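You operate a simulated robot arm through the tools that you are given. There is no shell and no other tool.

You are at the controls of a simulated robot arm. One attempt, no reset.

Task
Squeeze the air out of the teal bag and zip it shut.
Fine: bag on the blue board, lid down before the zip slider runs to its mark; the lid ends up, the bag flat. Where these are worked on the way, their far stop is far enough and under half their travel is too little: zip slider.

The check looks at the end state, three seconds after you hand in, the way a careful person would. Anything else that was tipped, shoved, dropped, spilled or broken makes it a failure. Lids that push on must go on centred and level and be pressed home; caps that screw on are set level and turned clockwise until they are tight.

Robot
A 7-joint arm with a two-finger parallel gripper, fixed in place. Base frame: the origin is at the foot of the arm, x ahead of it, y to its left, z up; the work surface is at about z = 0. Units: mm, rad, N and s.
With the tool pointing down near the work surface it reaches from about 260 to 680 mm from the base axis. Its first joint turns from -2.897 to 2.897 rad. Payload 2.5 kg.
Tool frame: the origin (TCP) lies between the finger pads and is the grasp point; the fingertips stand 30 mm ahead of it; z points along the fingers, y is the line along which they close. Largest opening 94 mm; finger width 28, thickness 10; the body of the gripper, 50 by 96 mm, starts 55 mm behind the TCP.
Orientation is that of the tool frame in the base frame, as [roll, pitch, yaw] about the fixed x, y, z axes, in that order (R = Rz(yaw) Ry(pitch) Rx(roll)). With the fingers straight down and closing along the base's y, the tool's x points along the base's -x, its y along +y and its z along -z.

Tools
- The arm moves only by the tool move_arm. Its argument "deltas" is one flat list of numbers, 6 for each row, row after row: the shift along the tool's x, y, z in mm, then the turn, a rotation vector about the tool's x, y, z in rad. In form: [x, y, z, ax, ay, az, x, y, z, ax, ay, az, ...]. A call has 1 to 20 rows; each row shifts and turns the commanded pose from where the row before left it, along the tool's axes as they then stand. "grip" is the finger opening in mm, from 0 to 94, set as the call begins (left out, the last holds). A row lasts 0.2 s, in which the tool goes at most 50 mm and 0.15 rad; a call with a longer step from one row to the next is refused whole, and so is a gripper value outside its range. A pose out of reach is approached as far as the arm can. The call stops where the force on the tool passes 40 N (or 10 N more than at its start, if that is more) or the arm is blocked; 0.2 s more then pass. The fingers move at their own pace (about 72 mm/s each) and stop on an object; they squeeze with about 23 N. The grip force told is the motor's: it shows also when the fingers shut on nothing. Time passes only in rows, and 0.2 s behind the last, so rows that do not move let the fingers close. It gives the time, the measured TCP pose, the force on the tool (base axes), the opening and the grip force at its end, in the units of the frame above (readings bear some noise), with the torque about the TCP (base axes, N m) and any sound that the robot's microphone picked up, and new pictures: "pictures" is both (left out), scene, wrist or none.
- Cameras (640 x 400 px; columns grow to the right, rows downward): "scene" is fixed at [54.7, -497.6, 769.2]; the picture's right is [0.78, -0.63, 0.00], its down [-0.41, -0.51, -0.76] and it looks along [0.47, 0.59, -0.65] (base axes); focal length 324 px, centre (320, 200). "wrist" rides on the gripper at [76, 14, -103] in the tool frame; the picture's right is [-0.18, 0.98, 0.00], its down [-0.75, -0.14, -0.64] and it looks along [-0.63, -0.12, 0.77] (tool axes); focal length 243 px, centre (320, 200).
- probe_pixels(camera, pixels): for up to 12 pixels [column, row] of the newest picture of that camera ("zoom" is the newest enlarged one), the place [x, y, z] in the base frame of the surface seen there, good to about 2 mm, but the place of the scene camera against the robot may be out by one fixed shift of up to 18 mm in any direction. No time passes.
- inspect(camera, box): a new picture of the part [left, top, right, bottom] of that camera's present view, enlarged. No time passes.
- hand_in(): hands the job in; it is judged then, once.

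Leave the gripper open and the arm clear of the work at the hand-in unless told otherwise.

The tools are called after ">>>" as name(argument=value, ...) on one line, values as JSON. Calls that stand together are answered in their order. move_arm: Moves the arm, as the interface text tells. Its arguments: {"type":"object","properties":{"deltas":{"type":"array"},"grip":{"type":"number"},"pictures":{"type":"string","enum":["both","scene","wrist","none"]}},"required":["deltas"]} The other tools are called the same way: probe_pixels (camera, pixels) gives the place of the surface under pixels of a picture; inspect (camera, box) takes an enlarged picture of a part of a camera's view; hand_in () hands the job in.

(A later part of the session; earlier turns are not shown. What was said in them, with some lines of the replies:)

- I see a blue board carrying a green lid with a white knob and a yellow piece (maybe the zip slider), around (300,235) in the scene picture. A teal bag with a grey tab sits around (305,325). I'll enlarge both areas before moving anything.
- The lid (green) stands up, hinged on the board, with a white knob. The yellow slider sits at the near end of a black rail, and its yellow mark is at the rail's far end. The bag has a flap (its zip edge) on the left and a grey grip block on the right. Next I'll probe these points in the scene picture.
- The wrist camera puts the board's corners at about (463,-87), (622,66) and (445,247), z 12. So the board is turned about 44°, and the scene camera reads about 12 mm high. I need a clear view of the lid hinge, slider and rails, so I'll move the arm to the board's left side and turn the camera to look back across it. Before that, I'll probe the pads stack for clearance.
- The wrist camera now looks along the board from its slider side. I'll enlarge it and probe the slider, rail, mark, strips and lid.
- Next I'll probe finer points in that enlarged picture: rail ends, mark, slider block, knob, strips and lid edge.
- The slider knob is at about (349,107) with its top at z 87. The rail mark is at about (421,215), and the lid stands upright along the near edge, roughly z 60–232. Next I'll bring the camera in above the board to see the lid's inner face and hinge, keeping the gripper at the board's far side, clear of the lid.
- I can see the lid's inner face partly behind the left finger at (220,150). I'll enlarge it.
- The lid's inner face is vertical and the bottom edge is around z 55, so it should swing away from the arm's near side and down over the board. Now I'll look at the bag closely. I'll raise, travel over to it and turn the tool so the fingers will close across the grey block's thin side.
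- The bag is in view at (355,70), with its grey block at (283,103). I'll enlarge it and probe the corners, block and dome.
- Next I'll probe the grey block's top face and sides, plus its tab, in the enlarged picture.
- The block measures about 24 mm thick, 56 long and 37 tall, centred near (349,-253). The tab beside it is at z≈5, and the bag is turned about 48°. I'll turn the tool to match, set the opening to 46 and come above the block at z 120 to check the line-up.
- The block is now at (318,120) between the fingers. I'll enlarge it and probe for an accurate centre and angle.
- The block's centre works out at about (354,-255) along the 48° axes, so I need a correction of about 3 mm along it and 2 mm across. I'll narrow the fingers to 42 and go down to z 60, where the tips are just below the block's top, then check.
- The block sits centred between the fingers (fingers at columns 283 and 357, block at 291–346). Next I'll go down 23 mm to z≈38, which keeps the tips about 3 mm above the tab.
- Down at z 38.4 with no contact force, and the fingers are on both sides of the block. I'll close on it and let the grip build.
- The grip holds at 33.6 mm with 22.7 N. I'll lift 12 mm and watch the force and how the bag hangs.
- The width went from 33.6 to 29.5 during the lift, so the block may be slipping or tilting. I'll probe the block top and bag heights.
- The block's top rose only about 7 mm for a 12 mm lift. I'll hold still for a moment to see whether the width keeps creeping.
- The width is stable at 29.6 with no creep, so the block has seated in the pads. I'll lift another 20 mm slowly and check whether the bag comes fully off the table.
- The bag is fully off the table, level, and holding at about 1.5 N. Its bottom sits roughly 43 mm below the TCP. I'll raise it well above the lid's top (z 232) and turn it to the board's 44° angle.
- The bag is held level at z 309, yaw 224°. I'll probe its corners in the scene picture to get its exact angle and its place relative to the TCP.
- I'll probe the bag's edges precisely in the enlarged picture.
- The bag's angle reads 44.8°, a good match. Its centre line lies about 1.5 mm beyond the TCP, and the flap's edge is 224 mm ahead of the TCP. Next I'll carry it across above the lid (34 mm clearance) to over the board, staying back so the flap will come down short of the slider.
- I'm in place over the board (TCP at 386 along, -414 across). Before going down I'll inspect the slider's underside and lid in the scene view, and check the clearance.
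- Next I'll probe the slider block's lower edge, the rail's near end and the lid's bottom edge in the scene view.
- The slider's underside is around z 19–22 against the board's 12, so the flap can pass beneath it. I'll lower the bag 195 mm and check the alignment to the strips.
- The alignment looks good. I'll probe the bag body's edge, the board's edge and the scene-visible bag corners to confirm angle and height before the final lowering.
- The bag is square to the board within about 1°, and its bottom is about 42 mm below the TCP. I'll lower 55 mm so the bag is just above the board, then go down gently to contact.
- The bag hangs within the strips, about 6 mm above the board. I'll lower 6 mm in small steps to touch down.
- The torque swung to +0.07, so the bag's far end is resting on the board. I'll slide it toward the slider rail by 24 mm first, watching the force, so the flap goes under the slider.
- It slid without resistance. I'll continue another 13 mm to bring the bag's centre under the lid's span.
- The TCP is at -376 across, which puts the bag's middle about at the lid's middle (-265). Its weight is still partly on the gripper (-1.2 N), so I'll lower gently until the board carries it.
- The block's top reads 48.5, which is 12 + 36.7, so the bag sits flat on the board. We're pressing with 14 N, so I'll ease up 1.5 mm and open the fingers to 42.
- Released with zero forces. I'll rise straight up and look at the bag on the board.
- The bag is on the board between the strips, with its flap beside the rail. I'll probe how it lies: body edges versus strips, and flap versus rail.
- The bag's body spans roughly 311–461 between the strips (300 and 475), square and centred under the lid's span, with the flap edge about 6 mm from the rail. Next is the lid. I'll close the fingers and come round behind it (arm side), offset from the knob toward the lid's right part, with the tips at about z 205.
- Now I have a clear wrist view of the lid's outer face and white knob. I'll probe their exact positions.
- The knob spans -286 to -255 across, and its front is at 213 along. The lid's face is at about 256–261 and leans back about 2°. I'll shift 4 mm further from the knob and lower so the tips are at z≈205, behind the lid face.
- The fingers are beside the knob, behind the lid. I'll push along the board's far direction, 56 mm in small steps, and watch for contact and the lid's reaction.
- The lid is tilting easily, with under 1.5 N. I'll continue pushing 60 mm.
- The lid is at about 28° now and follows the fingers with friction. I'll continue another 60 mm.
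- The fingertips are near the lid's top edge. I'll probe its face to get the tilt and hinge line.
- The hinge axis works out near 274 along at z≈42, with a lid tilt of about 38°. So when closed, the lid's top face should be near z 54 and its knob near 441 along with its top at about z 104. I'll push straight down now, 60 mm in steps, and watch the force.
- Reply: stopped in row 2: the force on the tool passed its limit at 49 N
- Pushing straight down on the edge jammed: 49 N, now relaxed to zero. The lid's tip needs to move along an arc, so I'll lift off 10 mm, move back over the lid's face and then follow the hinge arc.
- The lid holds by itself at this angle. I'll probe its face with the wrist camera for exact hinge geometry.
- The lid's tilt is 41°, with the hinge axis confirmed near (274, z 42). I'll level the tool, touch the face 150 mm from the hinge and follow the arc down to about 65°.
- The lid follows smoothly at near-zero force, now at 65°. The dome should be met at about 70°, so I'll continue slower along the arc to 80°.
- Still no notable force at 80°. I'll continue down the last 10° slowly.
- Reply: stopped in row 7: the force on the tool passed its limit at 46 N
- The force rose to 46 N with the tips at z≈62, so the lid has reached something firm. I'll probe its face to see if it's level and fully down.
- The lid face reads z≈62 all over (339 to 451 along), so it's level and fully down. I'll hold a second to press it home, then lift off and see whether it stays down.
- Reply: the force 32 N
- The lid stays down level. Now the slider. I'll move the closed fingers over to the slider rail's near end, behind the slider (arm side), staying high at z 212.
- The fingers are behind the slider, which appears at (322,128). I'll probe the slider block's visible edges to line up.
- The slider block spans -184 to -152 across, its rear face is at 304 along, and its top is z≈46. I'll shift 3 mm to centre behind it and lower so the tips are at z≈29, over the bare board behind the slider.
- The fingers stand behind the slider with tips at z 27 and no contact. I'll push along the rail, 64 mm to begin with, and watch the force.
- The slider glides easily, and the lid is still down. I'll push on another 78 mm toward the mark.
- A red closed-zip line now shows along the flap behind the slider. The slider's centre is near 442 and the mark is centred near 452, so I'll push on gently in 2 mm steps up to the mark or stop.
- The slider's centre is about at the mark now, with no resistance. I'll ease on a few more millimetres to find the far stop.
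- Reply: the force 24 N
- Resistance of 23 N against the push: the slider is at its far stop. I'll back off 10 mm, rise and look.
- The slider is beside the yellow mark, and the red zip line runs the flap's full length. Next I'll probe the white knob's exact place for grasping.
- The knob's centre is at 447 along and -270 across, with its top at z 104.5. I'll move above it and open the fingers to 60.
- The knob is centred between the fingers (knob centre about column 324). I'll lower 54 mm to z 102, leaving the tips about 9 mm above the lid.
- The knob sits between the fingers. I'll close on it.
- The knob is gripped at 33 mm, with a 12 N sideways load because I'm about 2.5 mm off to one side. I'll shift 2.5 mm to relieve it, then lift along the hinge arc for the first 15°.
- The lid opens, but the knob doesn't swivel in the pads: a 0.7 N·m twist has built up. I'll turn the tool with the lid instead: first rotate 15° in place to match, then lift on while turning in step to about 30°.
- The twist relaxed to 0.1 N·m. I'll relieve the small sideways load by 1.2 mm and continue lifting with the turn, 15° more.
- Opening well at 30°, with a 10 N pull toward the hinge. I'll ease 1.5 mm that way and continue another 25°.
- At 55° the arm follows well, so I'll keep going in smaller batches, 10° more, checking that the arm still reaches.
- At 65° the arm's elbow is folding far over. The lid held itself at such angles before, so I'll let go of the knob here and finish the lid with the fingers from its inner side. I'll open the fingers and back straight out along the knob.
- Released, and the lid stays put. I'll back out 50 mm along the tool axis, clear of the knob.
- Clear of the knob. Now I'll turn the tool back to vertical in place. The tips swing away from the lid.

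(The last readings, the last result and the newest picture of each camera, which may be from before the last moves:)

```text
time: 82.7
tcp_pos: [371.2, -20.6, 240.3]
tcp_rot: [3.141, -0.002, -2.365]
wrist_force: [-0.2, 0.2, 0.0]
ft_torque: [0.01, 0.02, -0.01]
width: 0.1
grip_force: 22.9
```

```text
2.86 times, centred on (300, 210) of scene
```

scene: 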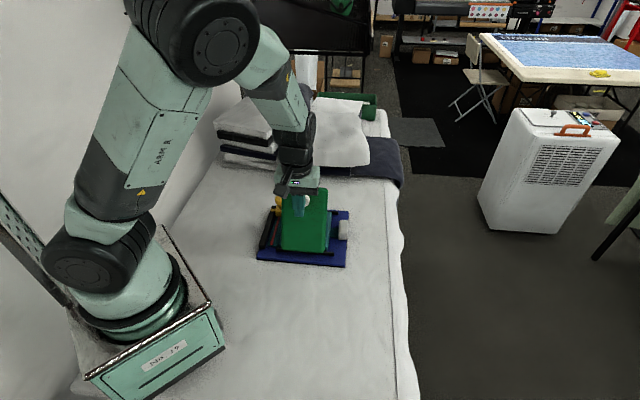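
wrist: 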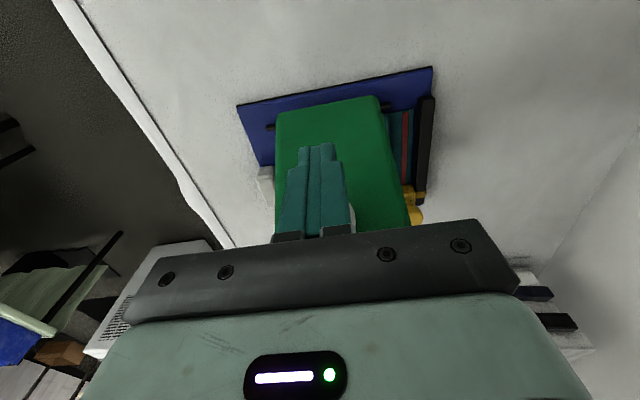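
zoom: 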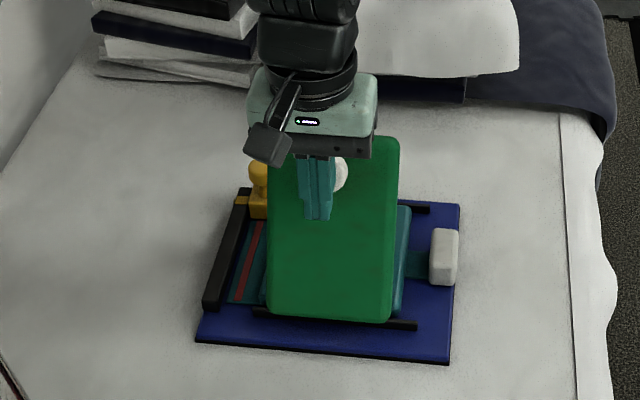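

The tool is vertical again and the lid holds at 65°. I'll rise, pass over the lid's top edge (z≈222) to its inner side and lower there with closed fingers.

>>> move_arm(deltas=[0, 0, -25, 0, 0, 0, 0, 0, -25, 0, 0, 0, 0, 0, -25, 0, 0, 0, -33, 0, 0, 0, 0, 0, -33, 0, 0, 0, 0, 0, -33, 0, 0, 0, 0, 0, -33, 0, 0, 0, 0, 0, -33, 0, 0, 0, 0, 0, 0, 0, 0, 0, 0, 0], pictures="both")

>>> inspect(camera="wrist", box=[180, 0, 500, 240])

```text
time: 84.7
tcp_pos: [488.6, 97.8, 316.5]
tcp_rot: [3.14, 0.001, -2.365]
wrist_force: [-0.4, 0.4, -0.6]
ft_torque: [-0.01, 0.0, -0.02]
width: 0.0
grip_force: 22.9
```

scene: 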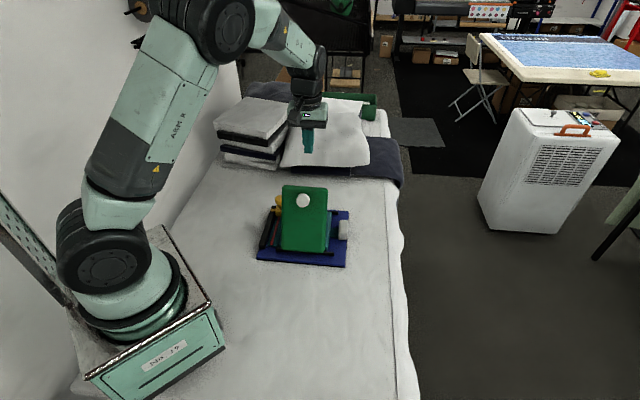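
wrist: 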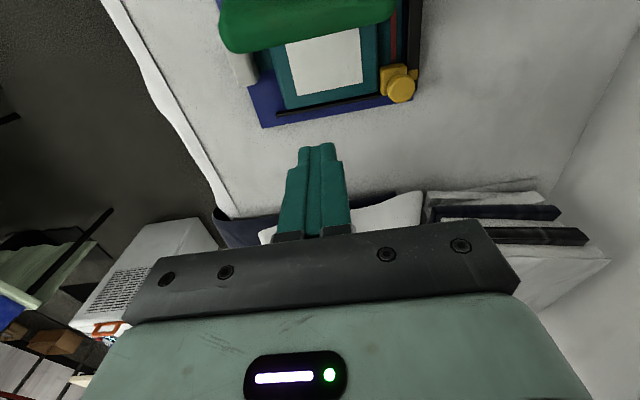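

```text
1.67 times, centred on (340, 120) of wrist
```

zoom: 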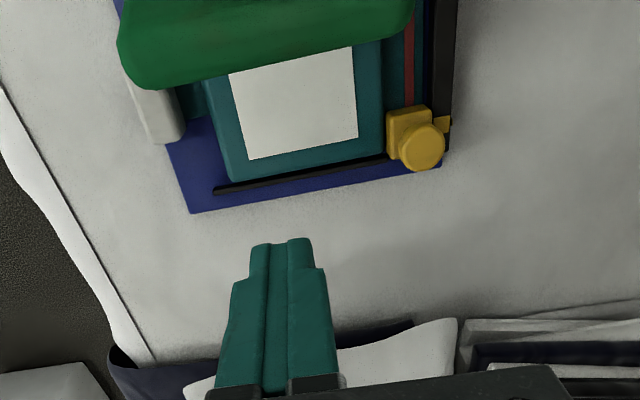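

The bag is flat now: the white label is visible with no dome. I'll probe the lid's upper edge position before lowering.

>>> probe_pixels(camera="zoom", pixels=[[150, 50], [270, 40], [380, 20], [160, 75], [270, 68], [390, 40], [290, 120], [220, 150], [408, 60], [180, 100], [410, 120], [450, 100]])

```text
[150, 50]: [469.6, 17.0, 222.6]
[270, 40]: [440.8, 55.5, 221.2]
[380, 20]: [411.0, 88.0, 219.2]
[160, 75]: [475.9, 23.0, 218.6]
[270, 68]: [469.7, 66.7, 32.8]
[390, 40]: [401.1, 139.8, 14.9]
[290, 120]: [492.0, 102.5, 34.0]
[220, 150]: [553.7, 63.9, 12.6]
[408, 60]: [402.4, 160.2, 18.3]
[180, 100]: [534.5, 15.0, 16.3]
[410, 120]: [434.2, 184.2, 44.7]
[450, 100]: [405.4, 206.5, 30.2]
```

The lid's edge is at about 348–357 along at z 220, and the bag's label lies flat at z 33. I'll lower so the tips are at z≈184 on the lid's inner side, then push it toward upright.

>>> move_arm(deltas=[0, 0, 25, 0, 0, 0, 0, 0, 25, 0, 0, 0, 0, 0, 25, 0, 0, 0, 0, 0, 27, 0, 0, 0, 10, 0, 0, 0, 0, 0, 10, 0, 0, 0, 0, 0, 8, 0, 0, 0, 0, 0, 8, 0, 0, 0, 0, 0, 8, 0, 0, 0, 0, 0, 8, 0, 0, 0, 0, 0, 8, 0, 0, 0, 0, 0], pictures="both")

>>> inspect(camera="scene", box=[230, 140, 370, 280])

```text
time: 87.1
tcp_pos: [445.2, 53.9, 215.0]
tcp_rot: [3.141, -0.001, -2.364]
wrist_force: [0.7, 1.1, 1.6]
ft_torque: [-0.06, 0.0, 0.03]
width: 0.0
grip_force: 23.0
```

scene: 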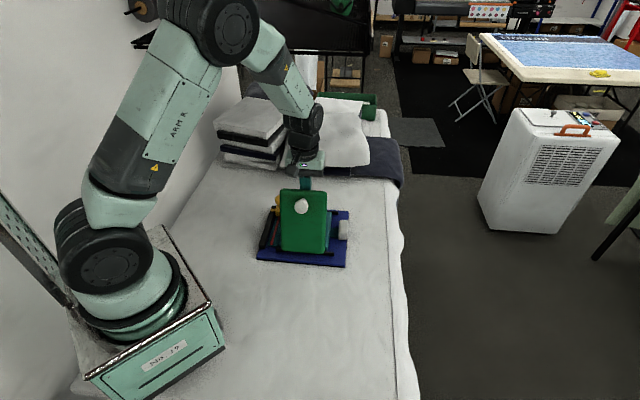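
wrist: 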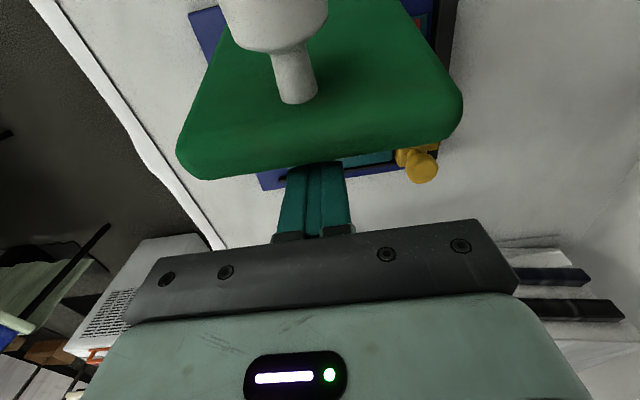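

```text
2.86 times, centred on (300, 210) of scene
```

zoom: 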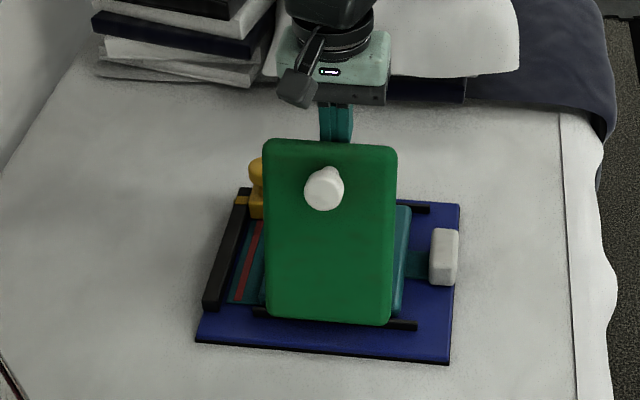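

The lid is coming up with about 1 N. I'll continue pushing 56 mm toward upright.

>>> move_arm(deltas=[8, 0, 0, 0, 0, 0, 8, 0, 0, 0, 0, 0, 8, 0, 0, 0, 0, 0, 8, 0, 0, 0, 0, 0, 8, 0, 0, 0, 0, 0, 8, 0, 0, 0, 0, 0, 8, 0, 0, 0, 0, 0], pictures="both")

>>> inspect(camera="scene", box=[230, 140, 370, 280])

```text
time: 88.7
tcp_pos: [405.0, 15.1, 213.7]
tcp_rot: [3.14, 0.001, -2.365]
wrist_force: [-0.2, 0.5, -0.2]
ft_torque: [0.02, 0.01, 0.0]
width: 0.3
grip_force: 22.8
```

scene: 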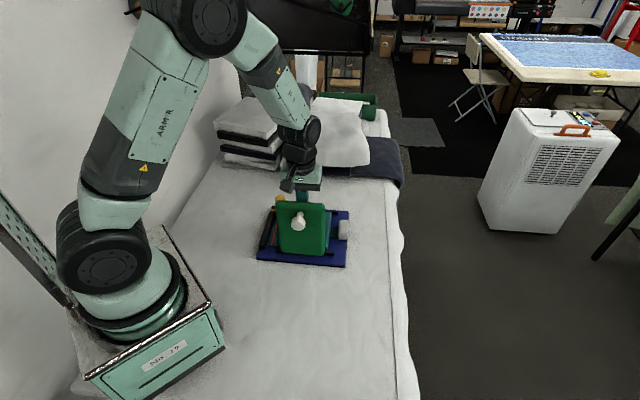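
wrist: 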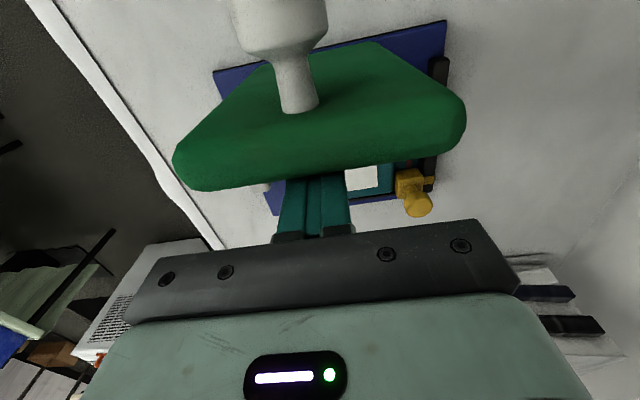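

```text
2.86 times, centred on (300, 210) of scene
```

zoom: 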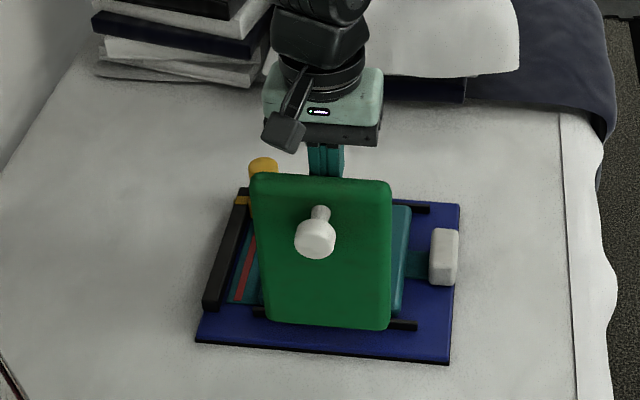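

Nearly upright. I'll push the last bit in 2 mm steps until I feel its stop.

>>> move_arm(deltas=[2, 0, 0, 0, 0, 0, 2, 0, 0, 0, 0, 0, 2, 0, 0, 0, 0, 0, 2, 0, 0, 0, 0, 0, 2, 0, 0, 0, 0, 0, 0, 0, 0, 0, 0, 0], pictures="both")

>>> inspect(camera="scene", box=[230, 140, 370, 280])

```text
time: 90.1
tcp_pos: [400.1, 7.4, 215.8]
tcp_rot: [-3.14, -0.001, -2.365]
wrist_force: [0.8, 1.1, -0.2]
ft_torque: [0.01, -0.04, 0.03]
width: 0.1
grip_force: 22.8
```

scene: 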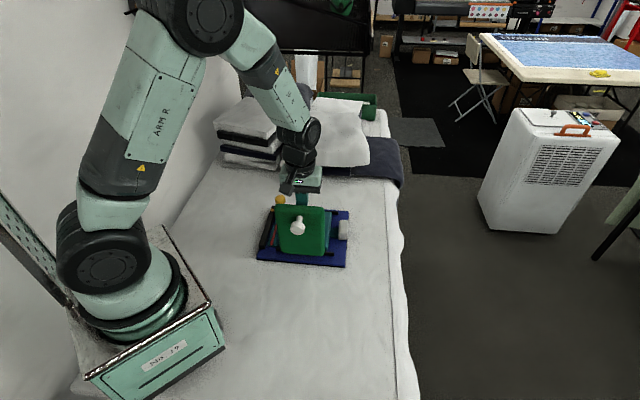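
wrist: 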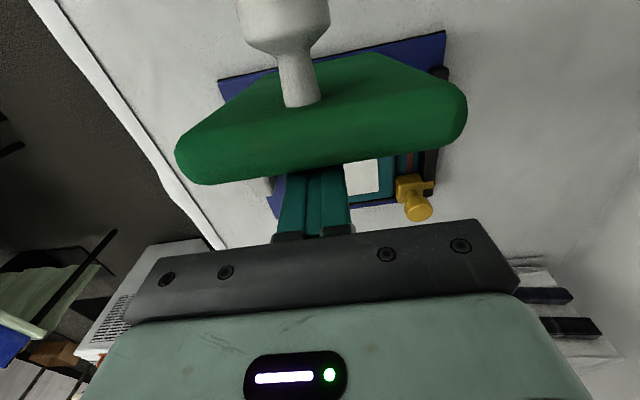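

```text
2.86 times, centred on (300, 210) of scene
```

zoom: 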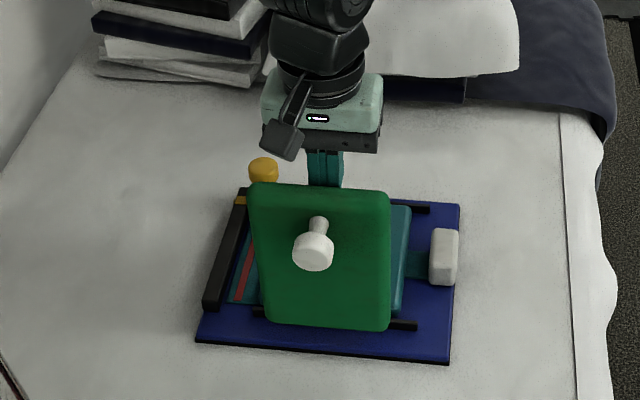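

The lid is upright and now slightly past its starting lean: its top edge is at row 206 versus 202 at the start. I'll back the fingers away from it, rise and check that everything stays.

>>> move_arm(deltas=[-5, 0, 0, 0, 0, 0, -12, 0, 0, 0, 0, 0, -20, 0, 0, 0, 0, 0, 0, 0, -25, 0, 0, 0, 0, 0, -30, 0, 0, 0, 0, 0, -35, 0, 0, 0, 0, 0, -35, 0, 0, 0, 0, 0, 0, 0, 0, 0], grip=0, pictures="both")

>>> inspect(camera="scene", box=[240, 180, 370, 280])

>>> inspect(camera="wrist", box=[200, 0, 500, 240])

```text
time: 91.9
tcp_pos: [426.0, 32.9, 340.8]
tcp_rot: [3.14, 0.001, -2.365]
wrist_force: [-0.5, 0.4, 0.0]
ft_torque: [0.0, -0.02, 0.0]
width: 0.2
grip_force: 23.3
```

scene: 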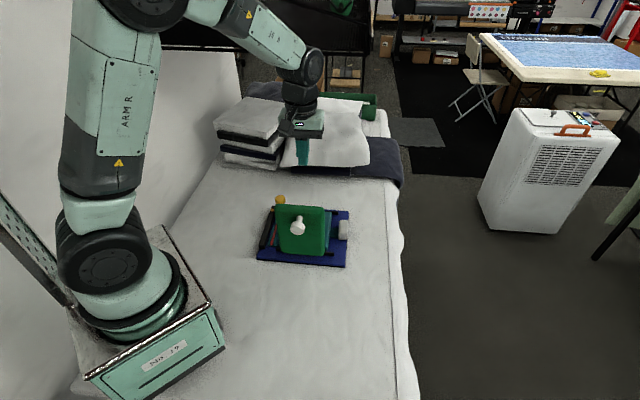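
wrist: 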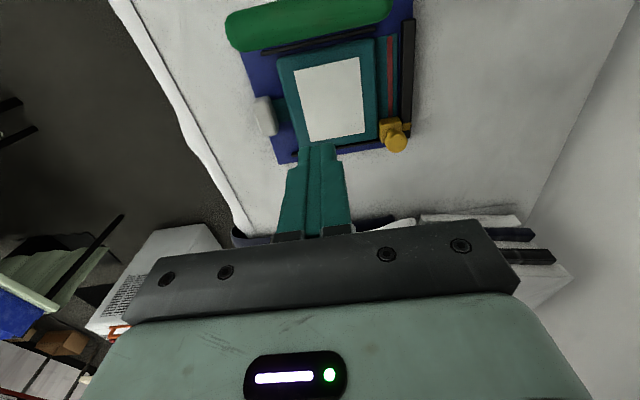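

```text
4.00 times, centred on (305, 230) of scene
```

zoom: 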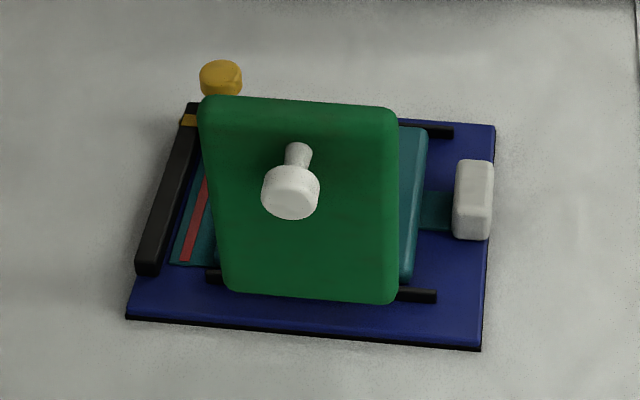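

```text
1.67 times, centred on (350, 120) of wrist
```

zoom: 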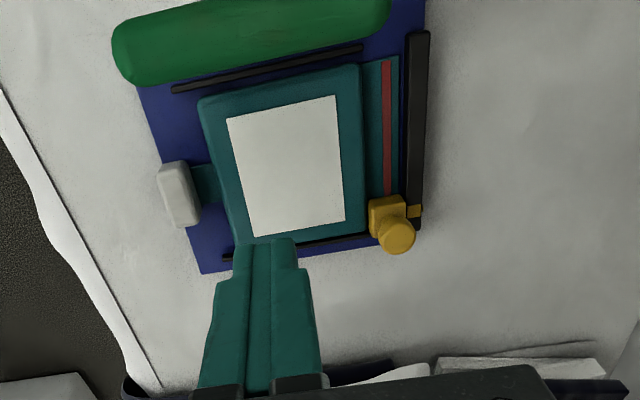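

Everything looks right: bag flat on the board, zip fully red, slider beside its mark and lid standing. I'll raise the arm clear, open the gripper and check that the lid isn't drifting.

>>> move_arm(deltas=[-10, 10, -30, 0, 0, 0, -10, 10, -30, 0, 0, 0, -10, 10, -20, 0, 0, 0, -10, 10, 0, 0, 0, 0, -10, 10, 0, 0, 0, 0, 0, 0, 0, 0, 0, 0, 0, 0, 0, 0, 0, 0, 0, 0, 0, 0, 0, 0, 0, 0, 0, 0, 0, 0, 0, 0, 0, 0, 0, 0], grip=94, pictures="both")

>>> inspect(camera="scene", box=[240, 180, 370, 280])

>>> inspect(camera="wrist", box=[180, 0, 480, 240])

```text
time: 94.1
tcp_pos: [425.2, 105.6, 419.3]
tcp_rot: [-3.142, 0.0, -2.366]
wrist_force: [0.3, 0.9, -0.1]
ft_torque: [0.02, -0.04, 0.02]
width: 94.2
grip_force: 0.0
```

scene: 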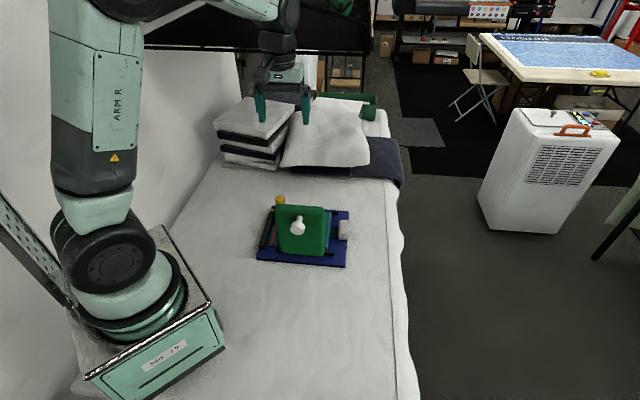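
wrist: 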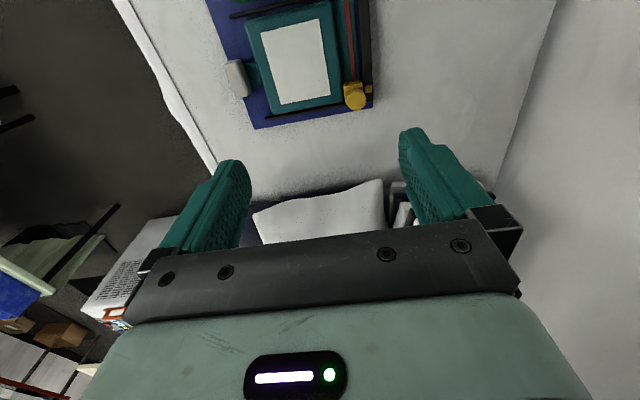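

```text
4.00 times, centred on (305, 230) of scene
```

zoom: 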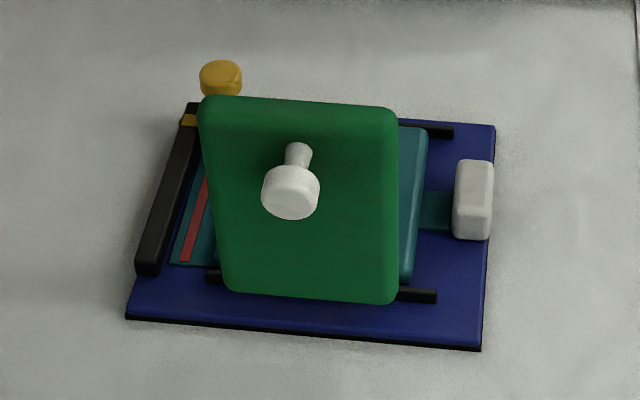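

```text
1.67 times, centred on (330, 120) of wrist
```

zoom: 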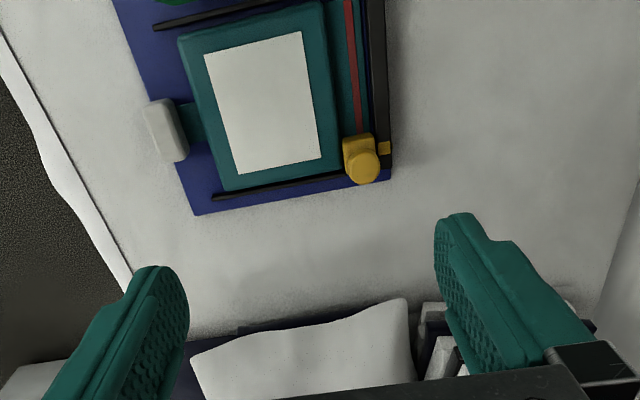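

The lid stands still, with the same position in two pictures over 2 s. As a last check, I'll probe the board's corners, the bag and the slider against the mark.

>>> probe_pixels(camera="zoom", pixels=[[196, 211], [388, 180], [225, 187], [340, 172], [183, 40], [260, 100], [362, 165], [350, 145], [384, 148], [360, 60], [215, 196], [165, 130]])

>>> probe_pixels(camera="scene", pixels=[[257, 259], [346, 267], [348, 212], [283, 206], [320, 208], [318, 253], [297, 228]])

```text
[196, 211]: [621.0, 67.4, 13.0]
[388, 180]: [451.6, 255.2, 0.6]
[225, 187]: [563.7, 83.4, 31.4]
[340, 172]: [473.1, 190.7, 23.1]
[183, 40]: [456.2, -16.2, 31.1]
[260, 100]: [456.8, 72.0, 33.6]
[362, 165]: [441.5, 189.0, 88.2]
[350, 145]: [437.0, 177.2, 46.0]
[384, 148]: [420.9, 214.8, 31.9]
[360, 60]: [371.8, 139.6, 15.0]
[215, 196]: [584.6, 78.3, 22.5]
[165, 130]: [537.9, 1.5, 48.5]
```

```text
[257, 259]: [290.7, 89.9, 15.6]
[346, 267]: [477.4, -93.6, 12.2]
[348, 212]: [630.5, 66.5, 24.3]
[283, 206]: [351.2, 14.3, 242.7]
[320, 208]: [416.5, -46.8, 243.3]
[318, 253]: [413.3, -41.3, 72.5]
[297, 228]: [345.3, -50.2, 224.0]
```

Final readings:
- **Board:** it hasn't moved; its corner is still at (621,67).
- **Bag:** it lies flat between the strips, with its top at z≈33.
- **Slider:** it's at its far stop beside the mark.
- **Lid:** it's up and still.
- **Arm:** it's high and clear, with the gripper open.

I'm handing in the job.

>>> hand_in()

```text
The job is handed in.
```

I've handed the job in. The teal bag lies flat on the blue board, zipped shut, and the lid is standing up again. I haven't seen the check's result.

- **Bag:** it lies between the two guide strips with no dome left, and its label reads about z 33.
- **Order:** I pressed the lid down level before running the slider, and it stayed down for the slider's whole travel.
- **Zip:** the slider is at its far stop, next to the yellow mark. The red closed-zip line runs the length of the flap.
- **Lid:** it stood still between pictures taken about 2 s apart. It leans slightly further back than it did at the start, and I never felt its back stop.
- **Surroundings:** the board's corners are within about 2 mm of where they began, and nothing else was touched.
- **Arm:** it is high and clear of the work, with the gripper open.

The force limit stopped the arm twice while I closed the lid. The first time (49 N) the fingers jammed on the lid's edge, so I backed off and followed the hinge's arc instead. The second (46 N) was the lid coming to rest fully down.
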